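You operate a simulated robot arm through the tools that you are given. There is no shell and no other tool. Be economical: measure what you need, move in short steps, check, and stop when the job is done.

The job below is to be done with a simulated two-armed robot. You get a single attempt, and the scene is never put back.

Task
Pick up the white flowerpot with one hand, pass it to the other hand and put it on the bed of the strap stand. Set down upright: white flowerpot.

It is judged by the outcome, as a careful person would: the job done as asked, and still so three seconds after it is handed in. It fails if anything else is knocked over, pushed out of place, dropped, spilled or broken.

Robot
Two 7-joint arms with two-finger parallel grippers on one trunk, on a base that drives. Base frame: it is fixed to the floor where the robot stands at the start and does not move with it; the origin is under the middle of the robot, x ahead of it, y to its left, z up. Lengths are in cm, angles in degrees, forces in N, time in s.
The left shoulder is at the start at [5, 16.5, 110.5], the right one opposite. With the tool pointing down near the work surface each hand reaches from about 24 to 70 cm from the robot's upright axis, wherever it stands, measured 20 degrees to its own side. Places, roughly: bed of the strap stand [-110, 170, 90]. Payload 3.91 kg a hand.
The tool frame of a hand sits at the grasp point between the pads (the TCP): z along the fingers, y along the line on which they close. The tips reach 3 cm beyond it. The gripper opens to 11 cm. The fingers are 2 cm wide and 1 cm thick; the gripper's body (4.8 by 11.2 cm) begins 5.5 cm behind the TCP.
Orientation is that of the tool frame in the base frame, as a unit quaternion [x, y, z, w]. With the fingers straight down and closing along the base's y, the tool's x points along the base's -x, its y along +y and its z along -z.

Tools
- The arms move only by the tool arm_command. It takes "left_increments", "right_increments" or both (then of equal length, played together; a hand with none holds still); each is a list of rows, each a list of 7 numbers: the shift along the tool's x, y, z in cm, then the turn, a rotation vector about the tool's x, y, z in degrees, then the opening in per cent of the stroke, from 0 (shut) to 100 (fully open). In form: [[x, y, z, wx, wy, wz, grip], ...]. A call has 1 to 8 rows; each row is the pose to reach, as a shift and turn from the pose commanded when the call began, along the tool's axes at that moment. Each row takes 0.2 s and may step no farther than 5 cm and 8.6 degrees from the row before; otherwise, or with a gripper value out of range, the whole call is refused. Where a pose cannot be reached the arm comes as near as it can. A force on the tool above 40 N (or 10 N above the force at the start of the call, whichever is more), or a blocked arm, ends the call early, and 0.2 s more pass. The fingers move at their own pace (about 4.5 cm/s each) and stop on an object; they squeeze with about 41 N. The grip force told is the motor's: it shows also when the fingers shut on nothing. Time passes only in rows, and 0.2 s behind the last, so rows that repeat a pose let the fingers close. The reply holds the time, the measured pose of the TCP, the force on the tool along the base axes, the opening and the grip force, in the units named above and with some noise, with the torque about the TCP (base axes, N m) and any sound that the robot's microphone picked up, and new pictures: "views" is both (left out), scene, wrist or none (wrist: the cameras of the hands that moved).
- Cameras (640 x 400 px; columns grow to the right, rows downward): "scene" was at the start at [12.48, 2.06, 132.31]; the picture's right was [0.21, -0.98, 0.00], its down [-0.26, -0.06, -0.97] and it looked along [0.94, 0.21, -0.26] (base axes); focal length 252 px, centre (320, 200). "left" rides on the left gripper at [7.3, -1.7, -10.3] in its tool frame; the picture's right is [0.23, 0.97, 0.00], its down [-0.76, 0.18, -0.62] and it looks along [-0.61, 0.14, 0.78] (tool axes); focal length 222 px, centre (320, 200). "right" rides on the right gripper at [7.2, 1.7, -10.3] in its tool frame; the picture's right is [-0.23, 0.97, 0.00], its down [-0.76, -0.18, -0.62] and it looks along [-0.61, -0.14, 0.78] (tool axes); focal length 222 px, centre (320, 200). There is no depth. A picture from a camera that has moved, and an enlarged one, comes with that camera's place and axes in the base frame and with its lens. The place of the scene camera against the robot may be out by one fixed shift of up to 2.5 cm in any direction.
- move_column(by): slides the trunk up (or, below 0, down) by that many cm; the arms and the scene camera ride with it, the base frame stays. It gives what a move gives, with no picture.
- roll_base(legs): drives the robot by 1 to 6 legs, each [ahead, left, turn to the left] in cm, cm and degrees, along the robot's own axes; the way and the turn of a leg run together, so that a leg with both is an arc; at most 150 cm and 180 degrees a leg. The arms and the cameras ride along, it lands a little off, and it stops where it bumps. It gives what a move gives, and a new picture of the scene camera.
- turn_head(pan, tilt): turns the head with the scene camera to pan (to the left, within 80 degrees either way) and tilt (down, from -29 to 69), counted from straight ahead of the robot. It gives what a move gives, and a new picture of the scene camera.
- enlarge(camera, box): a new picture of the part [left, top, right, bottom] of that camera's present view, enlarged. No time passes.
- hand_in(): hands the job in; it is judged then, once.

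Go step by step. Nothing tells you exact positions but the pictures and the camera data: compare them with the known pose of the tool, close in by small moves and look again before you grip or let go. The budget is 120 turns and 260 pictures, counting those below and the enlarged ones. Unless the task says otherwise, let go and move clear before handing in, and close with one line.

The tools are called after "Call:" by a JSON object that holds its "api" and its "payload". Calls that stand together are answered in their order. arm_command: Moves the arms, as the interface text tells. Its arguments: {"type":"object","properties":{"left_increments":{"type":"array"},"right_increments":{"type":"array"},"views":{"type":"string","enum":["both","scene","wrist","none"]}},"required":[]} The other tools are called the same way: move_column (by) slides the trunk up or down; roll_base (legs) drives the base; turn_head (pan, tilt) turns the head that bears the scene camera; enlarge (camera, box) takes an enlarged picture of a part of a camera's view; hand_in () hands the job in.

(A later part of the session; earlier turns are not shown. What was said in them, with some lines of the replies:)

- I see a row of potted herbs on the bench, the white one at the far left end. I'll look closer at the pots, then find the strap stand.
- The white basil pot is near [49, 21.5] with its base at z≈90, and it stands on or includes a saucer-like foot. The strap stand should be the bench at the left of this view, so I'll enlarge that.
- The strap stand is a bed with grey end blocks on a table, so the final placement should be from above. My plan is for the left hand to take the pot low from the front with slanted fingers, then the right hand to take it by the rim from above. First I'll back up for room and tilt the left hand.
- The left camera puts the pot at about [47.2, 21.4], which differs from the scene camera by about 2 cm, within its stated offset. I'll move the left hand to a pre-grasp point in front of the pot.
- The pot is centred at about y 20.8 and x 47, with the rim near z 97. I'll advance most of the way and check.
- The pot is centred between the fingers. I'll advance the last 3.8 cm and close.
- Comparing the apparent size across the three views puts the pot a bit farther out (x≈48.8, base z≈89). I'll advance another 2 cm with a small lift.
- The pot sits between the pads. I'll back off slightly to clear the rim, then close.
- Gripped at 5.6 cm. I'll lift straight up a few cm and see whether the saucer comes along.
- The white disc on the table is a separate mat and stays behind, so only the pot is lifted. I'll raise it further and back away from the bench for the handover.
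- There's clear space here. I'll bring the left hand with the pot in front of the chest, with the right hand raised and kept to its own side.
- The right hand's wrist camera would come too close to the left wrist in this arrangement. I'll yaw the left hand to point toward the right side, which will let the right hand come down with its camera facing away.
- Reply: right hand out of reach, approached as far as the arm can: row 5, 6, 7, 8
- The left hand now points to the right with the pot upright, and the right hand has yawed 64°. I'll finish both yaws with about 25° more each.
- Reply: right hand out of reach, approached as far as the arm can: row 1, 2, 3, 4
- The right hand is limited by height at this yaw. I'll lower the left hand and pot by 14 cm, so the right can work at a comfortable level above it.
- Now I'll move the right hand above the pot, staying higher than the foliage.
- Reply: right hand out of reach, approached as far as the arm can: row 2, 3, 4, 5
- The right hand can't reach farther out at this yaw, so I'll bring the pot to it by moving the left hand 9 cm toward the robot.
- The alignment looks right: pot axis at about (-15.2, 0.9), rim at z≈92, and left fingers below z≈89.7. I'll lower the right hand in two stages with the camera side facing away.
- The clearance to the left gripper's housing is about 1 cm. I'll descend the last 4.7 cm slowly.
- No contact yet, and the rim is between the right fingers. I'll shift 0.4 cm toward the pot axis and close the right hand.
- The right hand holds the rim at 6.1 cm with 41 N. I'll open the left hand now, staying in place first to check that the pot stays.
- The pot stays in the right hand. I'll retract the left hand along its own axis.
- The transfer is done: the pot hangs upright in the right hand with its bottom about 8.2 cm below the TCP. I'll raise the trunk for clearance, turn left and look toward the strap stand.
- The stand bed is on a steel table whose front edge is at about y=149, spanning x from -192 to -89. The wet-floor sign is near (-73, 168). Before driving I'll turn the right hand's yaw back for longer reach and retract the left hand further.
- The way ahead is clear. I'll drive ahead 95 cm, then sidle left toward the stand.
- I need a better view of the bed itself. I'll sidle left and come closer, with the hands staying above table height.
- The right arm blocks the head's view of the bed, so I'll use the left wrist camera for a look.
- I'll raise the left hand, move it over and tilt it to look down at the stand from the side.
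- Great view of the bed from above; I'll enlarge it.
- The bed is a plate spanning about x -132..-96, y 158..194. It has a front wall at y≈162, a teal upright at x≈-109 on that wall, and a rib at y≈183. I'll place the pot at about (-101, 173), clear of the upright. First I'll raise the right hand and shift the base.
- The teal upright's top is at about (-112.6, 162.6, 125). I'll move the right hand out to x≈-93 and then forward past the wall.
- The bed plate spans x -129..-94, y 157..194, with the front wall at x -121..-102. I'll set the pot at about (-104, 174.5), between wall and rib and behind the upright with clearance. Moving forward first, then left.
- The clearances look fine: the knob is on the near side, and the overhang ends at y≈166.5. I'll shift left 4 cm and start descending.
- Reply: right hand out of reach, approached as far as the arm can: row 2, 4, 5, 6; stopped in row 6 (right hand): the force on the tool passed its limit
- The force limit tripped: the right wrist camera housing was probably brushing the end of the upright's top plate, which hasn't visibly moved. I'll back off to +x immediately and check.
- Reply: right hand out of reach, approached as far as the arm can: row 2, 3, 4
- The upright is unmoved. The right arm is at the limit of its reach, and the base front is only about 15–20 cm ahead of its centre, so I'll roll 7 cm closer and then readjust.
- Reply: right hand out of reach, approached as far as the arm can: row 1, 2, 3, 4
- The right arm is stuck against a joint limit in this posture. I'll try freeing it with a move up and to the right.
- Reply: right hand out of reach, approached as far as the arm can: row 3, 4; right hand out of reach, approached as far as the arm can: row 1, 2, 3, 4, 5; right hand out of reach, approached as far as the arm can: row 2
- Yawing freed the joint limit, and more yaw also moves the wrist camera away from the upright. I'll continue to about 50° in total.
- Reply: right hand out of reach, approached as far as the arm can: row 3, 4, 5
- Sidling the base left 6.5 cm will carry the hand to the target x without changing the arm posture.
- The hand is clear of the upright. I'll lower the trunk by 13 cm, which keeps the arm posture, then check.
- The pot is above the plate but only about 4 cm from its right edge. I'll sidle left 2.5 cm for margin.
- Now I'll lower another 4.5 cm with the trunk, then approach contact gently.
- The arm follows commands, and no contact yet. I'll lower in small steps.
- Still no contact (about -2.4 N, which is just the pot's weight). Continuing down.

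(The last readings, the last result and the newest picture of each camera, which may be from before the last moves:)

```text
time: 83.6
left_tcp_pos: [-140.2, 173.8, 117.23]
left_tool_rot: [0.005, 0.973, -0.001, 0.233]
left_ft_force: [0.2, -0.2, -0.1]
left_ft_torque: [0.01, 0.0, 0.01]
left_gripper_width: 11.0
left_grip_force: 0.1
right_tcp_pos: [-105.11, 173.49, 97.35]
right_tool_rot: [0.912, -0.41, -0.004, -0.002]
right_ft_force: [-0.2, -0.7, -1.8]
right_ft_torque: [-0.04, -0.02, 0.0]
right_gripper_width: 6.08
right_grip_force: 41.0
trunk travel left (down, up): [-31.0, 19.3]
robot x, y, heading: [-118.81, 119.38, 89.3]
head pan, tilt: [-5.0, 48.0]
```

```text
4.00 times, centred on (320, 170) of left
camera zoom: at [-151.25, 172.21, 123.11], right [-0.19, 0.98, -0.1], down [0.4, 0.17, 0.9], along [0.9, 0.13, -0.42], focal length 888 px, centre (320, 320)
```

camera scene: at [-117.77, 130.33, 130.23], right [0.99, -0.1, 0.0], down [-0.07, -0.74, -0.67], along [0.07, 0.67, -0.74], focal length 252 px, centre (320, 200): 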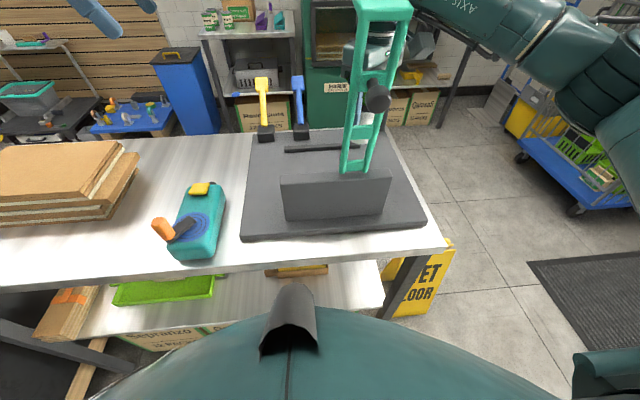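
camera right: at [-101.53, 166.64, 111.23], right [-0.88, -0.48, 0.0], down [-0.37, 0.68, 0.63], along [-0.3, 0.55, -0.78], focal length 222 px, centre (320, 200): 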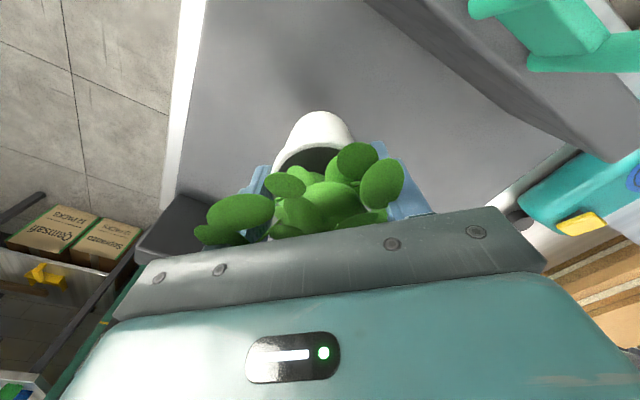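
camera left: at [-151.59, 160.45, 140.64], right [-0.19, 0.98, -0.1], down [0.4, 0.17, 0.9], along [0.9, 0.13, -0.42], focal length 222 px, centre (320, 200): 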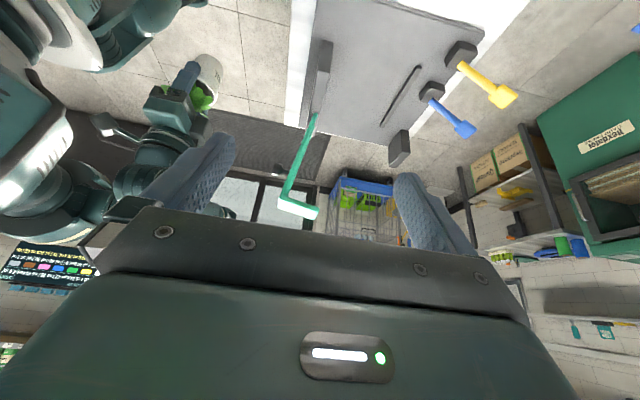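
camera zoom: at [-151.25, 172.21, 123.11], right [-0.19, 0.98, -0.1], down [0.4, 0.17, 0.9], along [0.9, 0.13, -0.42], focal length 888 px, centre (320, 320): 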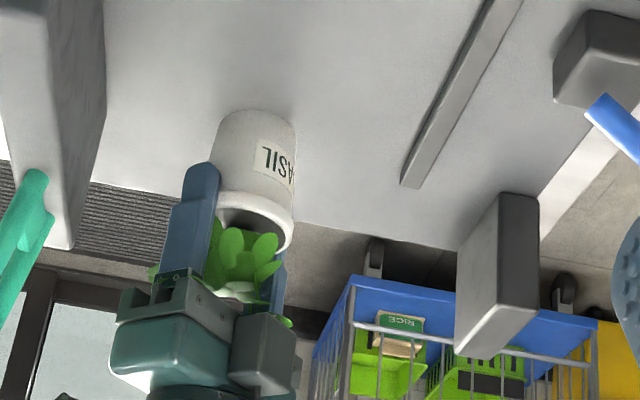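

Call:
{"api": "arm_command", "payload": {"right_increments": [[0, 0, 0.2, 0, 0, 0, 25], [0, 0, 0.3, 0, 0, 0, 25], [0, 0, 0.3, 0, 0, 0, 25]], "views": "none"}}

Call:
{"api": "arm_command", "payload": {"right_increments": [[0, 0, 0.2, 0, 0, 0, 25], [0, 0, 0.3, 0, 0, 0, 25], [0, 0, 0.3, 0, 0, 0, 25]], "views": "none"}}

```text
time: 84.4
left_tcp_pos: [-140.16, 173.73, 117.3]
left_tool_rot: [0.005, 0.973, -0.001, 0.232]
left_ft_force: [0.5, 0.0, 0.1]
left_ft_torque: [0.03, 0.0, -0.01]
left_gripper_width: 10.99
left_grip_force: 0.1
right_tcp_pos: [-105.09, 173.42, 97.01]
right_tool_rot: [0.912, -0.41, -0.004, -0.002]
right_ft_force: [0.0, -0.2, -2.8]
right_ft_torque: [-0.01, 0.02, -0.01]
right_gripper_width: 6.08
right_grip_force: 40.2
trunk travel left (down, up): [-31.0, 19.3]
robot x, y, heading: [-119.22, 119.47, 89.4]
head pan, tilt: [-5.0, 48.0]
```

```text
time: 85.2
left_tcp_pos: [-140.17, 173.85, 117.26]
left_tool_rot: [0.005, 0.973, -0.001, 0.232]
left_ft_force: [0.1, -0.8, -0.7]
left_ft_torque: [-0.05, -0.01, 0.04]
left_gripper_width: 11.02
left_grip_force: 0.0
right_tcp_pos: [-105.2, 173.46, 96.93]
right_tool_rot: [0.912, -0.41, -0.005, -0.002]
right_ft_force: [-0.3, 0.0, -2.6]
right_ft_torque: [0.03, 0.0, 0.0]
right_gripper_width: 6.05
right_grip_force: 41.3
trunk travel left (down, up): [-31.0, 19.3]
robot x, y, heading: [-118.86, 119.45, 89.4]
head pan, tilt: [-5.0, 48.0]
```

Call:
{"api": "arm_command", "payload": {"right_increments": [[0, 0, 0.2, 0, 0, 0, 25], [0, 0, 0.3, 0, 0, 0, 25], [0, 0, 0.3, 0, 0, 0, 25]], "views": "none"}}

Call:
{"api": "enlarge", "payload": {"camera": "left", "box": [260, 120, 380, 220]}}

```text
time: 86.0
left_tcp_pos: [-140.15, 173.76, 117.3]
left_tool_rot: [0.004, 0.973, -0.001, 0.232]
left_ft_force: [0.2, 0.4, -0.4]
left_ft_torque: [0.0, 0.01, 0.02]
left_gripper_width: 10.99
left_grip_force: 0.0
right_tcp_pos: [-105.12, 173.44, 96.51]
right_tool_rot: [0.912, -0.41, -0.004, -0.002]
right_ft_force: [-0.1, -0.8, -1.9]
right_ft_torque: [-0.02, -0.01, -0.01]
right_gripper_width: 6.06
right_grip_force: 41.1
trunk travel left (down, up): [-31.0, 19.3]
robot x, y, heading: [-119.11, 119.52, 89.2]
head pan, tilt: [-5.0, 48.0]
```

```text
4.00 times, centred on (320, 170) of left
camera zoom: at [-151.24, 172.21, 123.11], right [-0.19, 0.98, -0.1], down [0.4, 0.17, 0.9], along [0.9, 0.13, -0.42], focal length 888 px, centre (320, 320)
```

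zoom: 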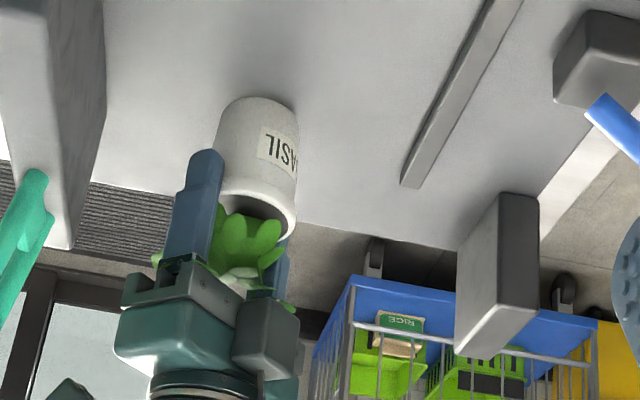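

Call:
{"api": "arm_command", "payload": {"right_increments": [[0, 0, 0.2, 0, 0, 0, 25], [0, 0, 0.4, 0, 0, 0, 25], [0, 0, 0.4, 0, 0, 0, 25]], "views": "none"}}

Call:
{"api": "arm_command", "payload": {"right_increments": [[0, 0, 0.2, 0, 0, 0, 25], [0, 0, 0.3, 0, 0, 0, 25], [0, 0, 0.3, 0, 0, 0, 25]], "views": "none"}}

```text
time: 86.8
left_tcp_pos: [-140.17, 173.83, 117.28]
left_tool_rot: [0.004, 0.973, -0.001, 0.232]
left_ft_force: [0.7, 0.5, 0.6]
left_ft_torque: [0.01, -0.03, 0.01]
left_gripper_width: 11.01
left_grip_force: 0.1
right_tcp_pos: [-105.21, 173.44, 96.12]
right_tool_rot: [0.912, -0.41, -0.003, -0.002]
right_ft_force: [0.2, 0.9, -1.9]
right_ft_torque: [-0.01, 0.0, -0.03]
right_gripper_width: 6.05
right_grip_force: 41.2
trunk travel left (down, up): [-31.0, 19.3]
robot x, y, heading: [-119.07, 119.43, 89.2]
head pan, tilt: [-5.0, 48.0]
```

```text
time: 87.6
left_tcp_pos: [-140.13, 173.78, 117.22]
left_tool_rot: [0.006, 0.972, -0.003, 0.233]
left_ft_force: [-0.2, -0.4, -0.7]
left_ft_torque: [-0.02, 0.02, -0.04]
left_gripper_width: 11.01
left_grip_force: 0.0
right_tcp_pos: [-105.13, 173.44, 95.77]
right_tool_rot: [0.912, -0.409, -0.004, -0.002]
right_ft_force: [-0.5, 0.2, -2.3]
right_ft_torque: [0.0, 0.02, -0.01]
right_gripper_width: 6.07
right_grip_force: 41.2
trunk travel left (down, up): [-31.0, 19.3]
robot x, y, heading: [-119.14, 118.95, 89.0]
head pan, tilt: [-5.0, 48.0]
```

Call:
{"api": "enlarge", "payload": {"camera": "left", "box": [270, 100, 370, 190]}}

Call:
{"api": "enlarge", "payload": {"camera": "scene", "box": [320, 20, 460, 180]}}

Call:
{"api": "enlarge", "payload": {"camera": "right", "box": [180, 20, 480, 240]}}

```text
4.44 times, centred on (320, 145) of left
camera zoom: at [-151.25, 172.21, 123.11], right [-0.19, 0.98, -0.1], down [0.4, 0.17, 0.9], along [0.9, 0.13, -0.42], focal length 987 px, centre (320, 444)
```

zoom: 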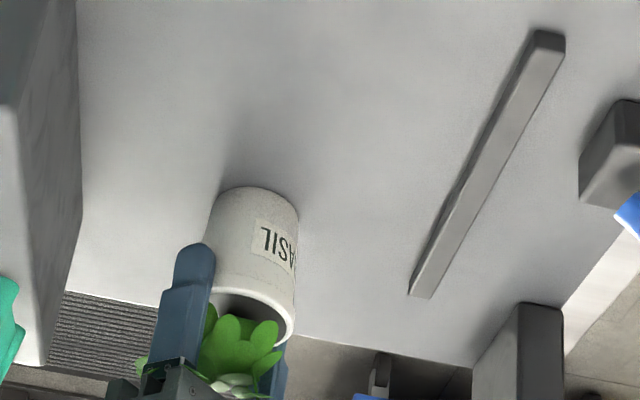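

```text
2.50 times, centred on (390, 100) of scene
camera zoom: at [-117.67, 130.33, 125.73], right [0.99, -0.1, 0.0], down [-0.07, -0.74, -0.67], along [0.07, 0.67, -0.74], focal length 631 px, centre (145, 450)
```

zoom: 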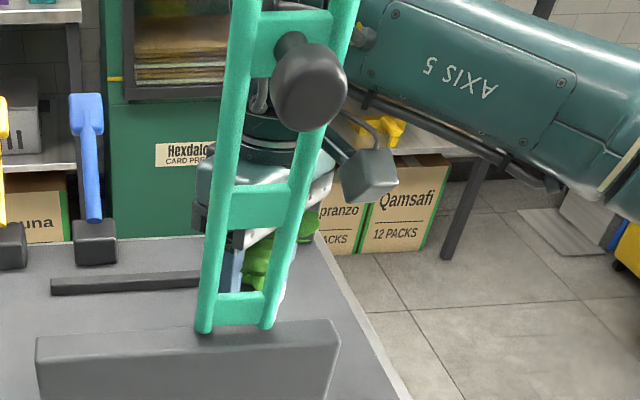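

```text
1.82 times, centred on (330, 130) of right
camera zoom: at [-101.57, 166.82, 106.15], right [-0.88, -0.48, 0.0], down [-0.37, 0.68, 0.63], along [-0.3, 0.55, -0.78], focal length 404 px, centre (302, 327)
```

zoom: 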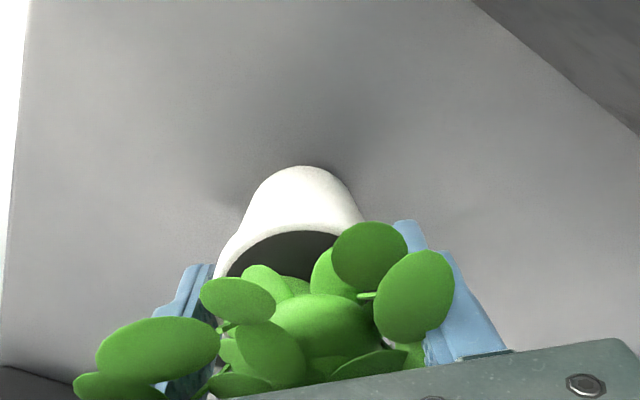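

Contact shadows show the pot is nearly down. Continuing in small steps.

Call:
{"api": "arm_command", "payload": {"right_increments": [[0, 0, 0.2, 0, 0, 0, 25], [0, 0, 0.4, 0, 0, 0, 25], [0, 0, 0.4, 0, 0, 0, 25]], "views": "none"}}

Call:
{"api": "arm_command", "payload": {"right_increments": [[0, 0, 0.2, 0, 0, 0, 25], [0, 0, 0.3, 0, 0, 0, 25], [0, 0, 0.3, 0, 0, 0, 25]], "views": "none"}}

```text
time: 88.4
left_tcp_pos: [-140.16, 173.6, 117.39]
left_tool_rot: [0.005, 0.973, 0.0, 0.232]
left_ft_force: [0.3, -0.7, 1.1]
left_ft_torque: [0.0, 0.03, -0.05]
left_gripper_width: 10.99
left_grip_force: 0.2
right_tcp_pos: [-105.13, 173.46, 95.69]
right_tool_rot: [0.912, -0.41, -0.006, -0.005]
right_ft_force: [4.5, 1.8, 23.2]
right_ft_torque: [-0.34, -0.36, 0.11]
right_gripper_width: 6.07
right_grip_force: 40.9
trunk travel left (down, up): [-31.0, 19.3]
robot x, y, heading: [-118.87, 119.37, 89.3]
head pan, tilt: [-5.0, 48.0]
```

```text
time: 89.2
left_tcp_pos: [-140.19, 173.56, 117.39]
left_tool_rot: [0.004, 0.973, 0.0, 0.233]
left_ft_force: [0.7, -0.4, 0.3]
left_ft_torque: [-0.01, 0.01, 0.01]
left_gripper_width: 11.01
left_grip_force: 0.0
right_tcp_pos: [-105.11, 173.46, 95.62]
right_tool_rot: [0.912, -0.41, -0.009, -0.008]
right_ft_force: [6.5, 9.2, 37.6]
right_ft_torque: [-0.04, -0.4, 0.07]
right_gripper_width: 6.11
right_grip_force: 41.3
trunk travel left (down, up): [-31.0, 19.3]
robot x, y, heading: [-119.41, 119.53, 89.3]
head pan, tilt: [-5.0, 48.0]
```

Contact made (about 37 N). I'll ease back up to unload, then open.

Call:
{"api": "arm_command", "payload": {"right_increments": [[0, 0, -0.3, 0, 0, 0, 25], [0, 0, -0.55, 0, 0, 0, 25], [0, 0, -0.55, 0, 0, 0, 25]], "views": "none"}}

```text
time: 90.0
left_tcp_pos: [-140.28, 173.68, 117.24]
left_tool_rot: [0.005, 0.972, 0.0, 0.233]
left_ft_force: [-0.4, -0.2, 0.2]
left_ft_torque: [0.0, 0.01, 0.0]
left_gripper_width: 11.0
left_grip_force: 0.1
right_tcp_pos: [-105.26, 173.41, 95.65]
right_tool_rot: [0.912, -0.41, -0.005, -0.002]
right_ft_force: [-1.0, 6.0, 15.6]
right_ft_torque: [0.23, 0.13, -0.02]
right_gripper_width: 6.07
right_grip_force: 41.1
trunk travel left (down, up): [-31.0, 19.3]
robot x, y, heading: [-118.98, 119.52, 89.4]
head pan, tilt: [-5.0, 48.0]
```

Call:
{"api": "arm_command", "payload": {"right_increments": [[0, 0, -0.12, 0, 0, 0, 25], [0, 0, -0.2, 0, 0, 0, 25], [0, 0, -0.2, 0, 0, 0, 25]], "views": "none"}}

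Call:
{"api": "enlarge", "payload": {"camera": "left", "box": [270, 100, 370, 190]}}

```text
time: 90.8
left_tcp_pos: [-140.21, 173.8, 117.3]
left_tool_rot: [0.006, 0.972, -0.001, 0.233]
left_ft_force: [-0.1, 0.6, 1.1]
left_ft_torque: [-0.02, 0.01, 0.01]
left_gripper_width: 10.99
left_grip_force: 0.2
right_tcp_pos: [-105.2, 173.29, 95.79]
right_tool_rot: [0.912, -0.41, -0.003, 0.0]
right_ft_force: [-0.7, 0.0, -0.5]
right_ft_torque: [0.0, 0.09, 0.0]
right_gripper_width: 6.07
right_grip_force: 41.3
trunk travel left (down, up): [-31.0, 19.3]
robot x, y, heading: [-118.83, 119.86, 89.4]
head pan, tilt: [-5.0, 48.0]
```

```text
4.44 times, centred on (320, 145) of left
camera zoom: at [-151.26, 172.18, 123.1], right [-0.19, 0.98, -0.1], down [0.4, 0.17, 0.9], along [0.9, 0.13, -0.42], focal length 987 px, centre (320, 444)
```

zoom: 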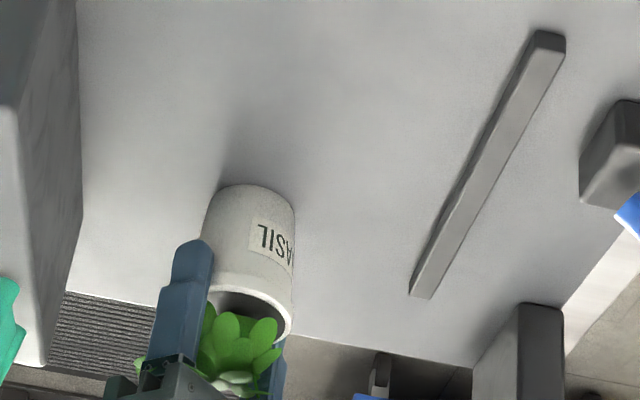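

Unloaded and upright. Opening the right hand.

Call:
{"api": "arm_command", "payload": {"right_increments": [[0, 0, 0, 0, 0, 0, 60], [0, 0, 0, 0, 0, 0, 75], [0, 0, 0, 0, 0, 0, 95], [0, 0, 0, 0, 0, 0, 95], [0, 0, 0, 0, 0, 0, 95]], "views": "wrist"}}

Call:
{"api": "enlarge", "payload": {"camera": "left", "box": [270, 100, 370, 190]}}

```text
time: 92.0
left_tcp_pos: [-140.19, 173.85, 117.24]
left_tool_rot: [0.006, 0.973, -0.001, 0.233]
left_ft_force: [1.1, -0.3, -0.4]
left_ft_torque: [0.01, -0.01, 0.01]
left_gripper_width: 11.02
left_grip_force: 0.0
right_tcp_pos: [-105.18, 173.43, 95.86]
right_tool_rot: [0.912, -0.41, -0.005, -0.003]
right_ft_force: [0.0, 0.0, -0.2]
right_ft_torque: [0.01, -0.02, -0.01]
right_gripper_width: 10.46
right_grip_force: 0.2
trunk travel left (down, up): [-31.0, 19.3]
robot x, y, heading: [-118.44, 119.44, 89.3]
head pan, tilt: [-5.0, 48.0]
camera right: at [-101.69, 166.78, 106.22], right [-0.88, -0.48, 0.0], down [-0.37, 0.68, 0.63], along [-0.3, 0.55, -0.78], focal length 222 px, centre (320, 200)
```

right: 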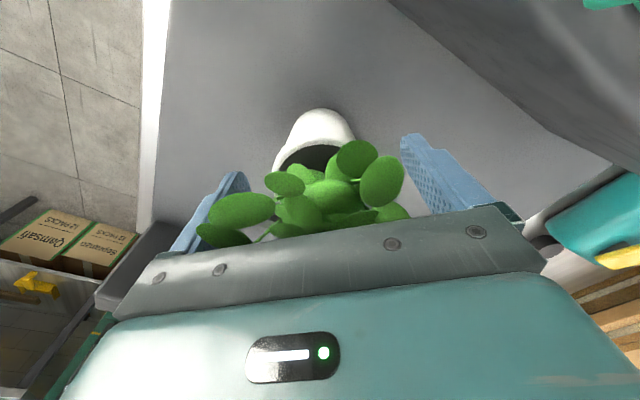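

```text
4.44 times, centred on (320, 145) of left
camera zoom: at [-151.25, 172.19, 123.12], right [-0.19, 0.98, -0.1], down [0.4, 0.17, 0.9], along [0.9, 0.13, -0.42], focal length 987 px, centre (320, 444)
```

zoom: 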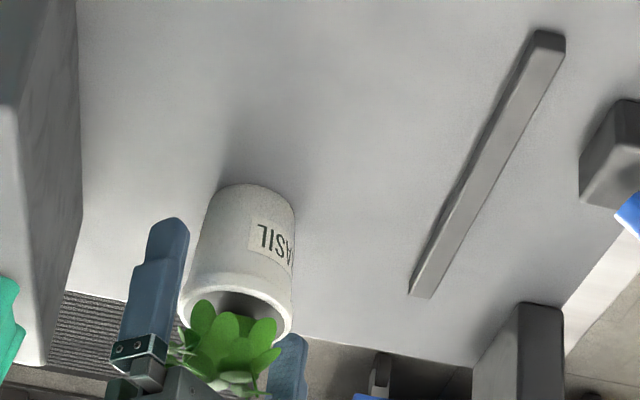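

The pot stands on its own. I'll rise straight up with the trunk until clear of the foliage.

Call:
{"api": "move_column", "payload": {"by": 13.5}}

Call:
{"api": "enlarge", "payload": {"camera": "left", "box": [200, 0, 440, 220]}}

Call:
{"api": "roll_base", "payload": {"legs": [[0, -8, 0]]}}

```text
time: 93.7
left_tcp_pos: [-140.16, 173.81, 130.76]
left_tool_rot: [0.005, 0.972, -0.002, 0.233]
left_ft_force: [-0.7, -0.5, 0.0]
left_ft_torque: [0.02, -0.01, -0.01]
left_gripper_width: 11.01
left_grip_force: 0.0
right_tcp_pos: [-105.23, 173.45, 109.28]
right_tool_rot: [0.912, -0.41, -0.004, -0.002]
right_ft_force: [0.3, 0.4, 0.7]
right_ft_torque: [0.0, 0.04, -0.01]
right_gripper_width: 10.46
right_grip_force: 0.1
trunk travel left (down, up): [-44.5, 5.8]
robot x, y, heading: [-118.89, 119.38, 89.1]
head pan, tilt: [-5.0, 48.0]
```

```text
1.82 times, centred on (320, 110) of left
camera zoom: at [-151.25, 172.21, 136.61], right [-0.19, 0.98, -0.1], down [0.4, 0.17, 0.9], along [0.9, 0.13, -0.42], focal length 404 px, centre (320, 364)
```

zoom: 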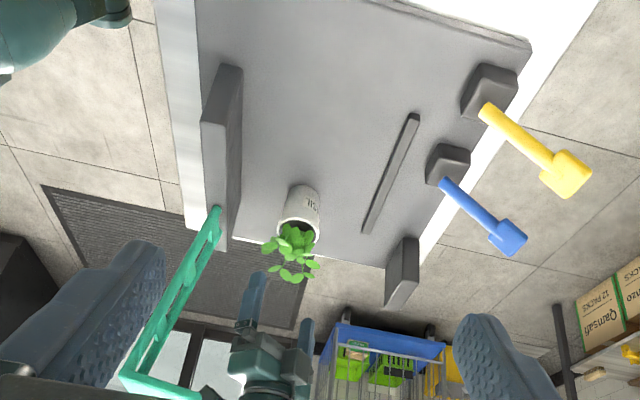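

```text
time: 94.7
left_tcp_pos: [-132.04, 173.76, 130.76]
left_tool_rot: [0.004, 0.973, -0.001, 0.233]
left_ft_force: [-0.6, 0.0, -0.3]
left_ft_torque: [0.0, 0.04, 0.0]
left_gripper_width: 11.0
left_grip_force: 0.0
right_tcp_pos: [-97.23, 173.31, 109.34]
right_tool_rot: [0.912, -0.41, -0.005, -0.002]
right_ft_force: [-0.2, -0.4, -0.3]
right_ft_torque: [-0.02, 0.01, -0.01]
right_gripper_width: 10.45
right_grip_force: 0.1
trunk travel left (down, up): [-44.5, 5.8]
robot x, y, heading: [-110.78, 119.33, 89.3]
head pan, tilt: [-5.0, 48.0]
camera scene: at [-109.54, 130.21, 139.23], right [1.0, -0.1, 0.0], down [-0.07, -0.74, -0.67], along [0.07, 0.67, -0.74], focal length 252 px, centre (320, 200)
```

scene: 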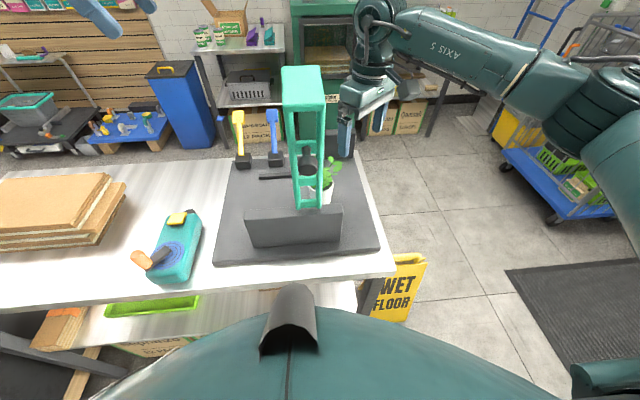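

The pot stands upright on the bed and everything else is in place. I'll back away from the table and take a last look.

Call:
{"api": "roll_base", "payload": {"legs": [[0, -3, 0], [-35, 0, 0]]}}

Call:
{"api": "enlarge", "payload": {"camera": "scene", "box": [200, 0, 440, 200]}}

```text
time: 97.4
left_tcp_pos: [-129.77, 138.36, 130.75]
left_tool_rot: [0.0, 0.973, 0.0, 0.232]
left_ft_force: [-0.7, 1.2, 0.7]
left_ft_torque: [0.05, 0.02, 0.03]
left_gripper_width: 11.0
left_grip_force: 0.0
right_tcp_pos: [-94.89, 138.46, 109.29]
right_tool_rot: [0.914, -0.406, -0.005, -0.003]
right_ft_force: [-0.4, 0.1, -0.7]
right_ft_torque: [-0.01, 0.0, -0.02]
right_gripper_width: 10.48
right_grip_force: 0.0
trunk travel left (down, up): [-44.5, 5.8]
robot x, y, heading: [-108.23, 84.48, 89.9]
head pan, tilt: [-5.0, 48.0]
camera scene: at [-106.91, 95.1, 139.24], right [1.0, -0.09, 0.0], down [-0.07, -0.74, -0.67], along [0.06, 0.67, -0.74], focal length 252 px, centre (320, 200)
```

scene: 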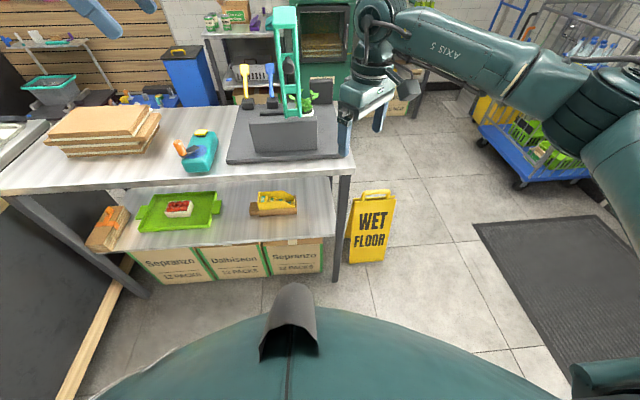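

```text
2.00 times, centred on (320, 100) of scene
camera zoom: at [-106.91, 95.1, 139.24], right [1.0, -0.09, 0.0], down [-0.07, -0.74, -0.67], along [0.06, 0.67, -0.74], focal length 505 px, centre (320, 400)
```

zoom: 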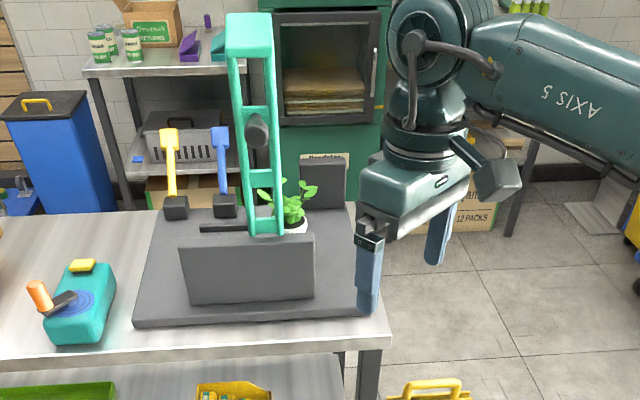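

The pot stands upright on the bed behind the front wall, both hands are clear, and nothing else has moved. I'm handing in.

Call:
{"api": "hand_in", "payload": {}}

```text
The job is handed in.
```

The white flowerpot was picked up with the left hand, passed to the right hand, and set upright on the bed of the strap stand. The right hand briefly touched something near the stand on the way in, probably the teal upright, which hadn't moved in later views.
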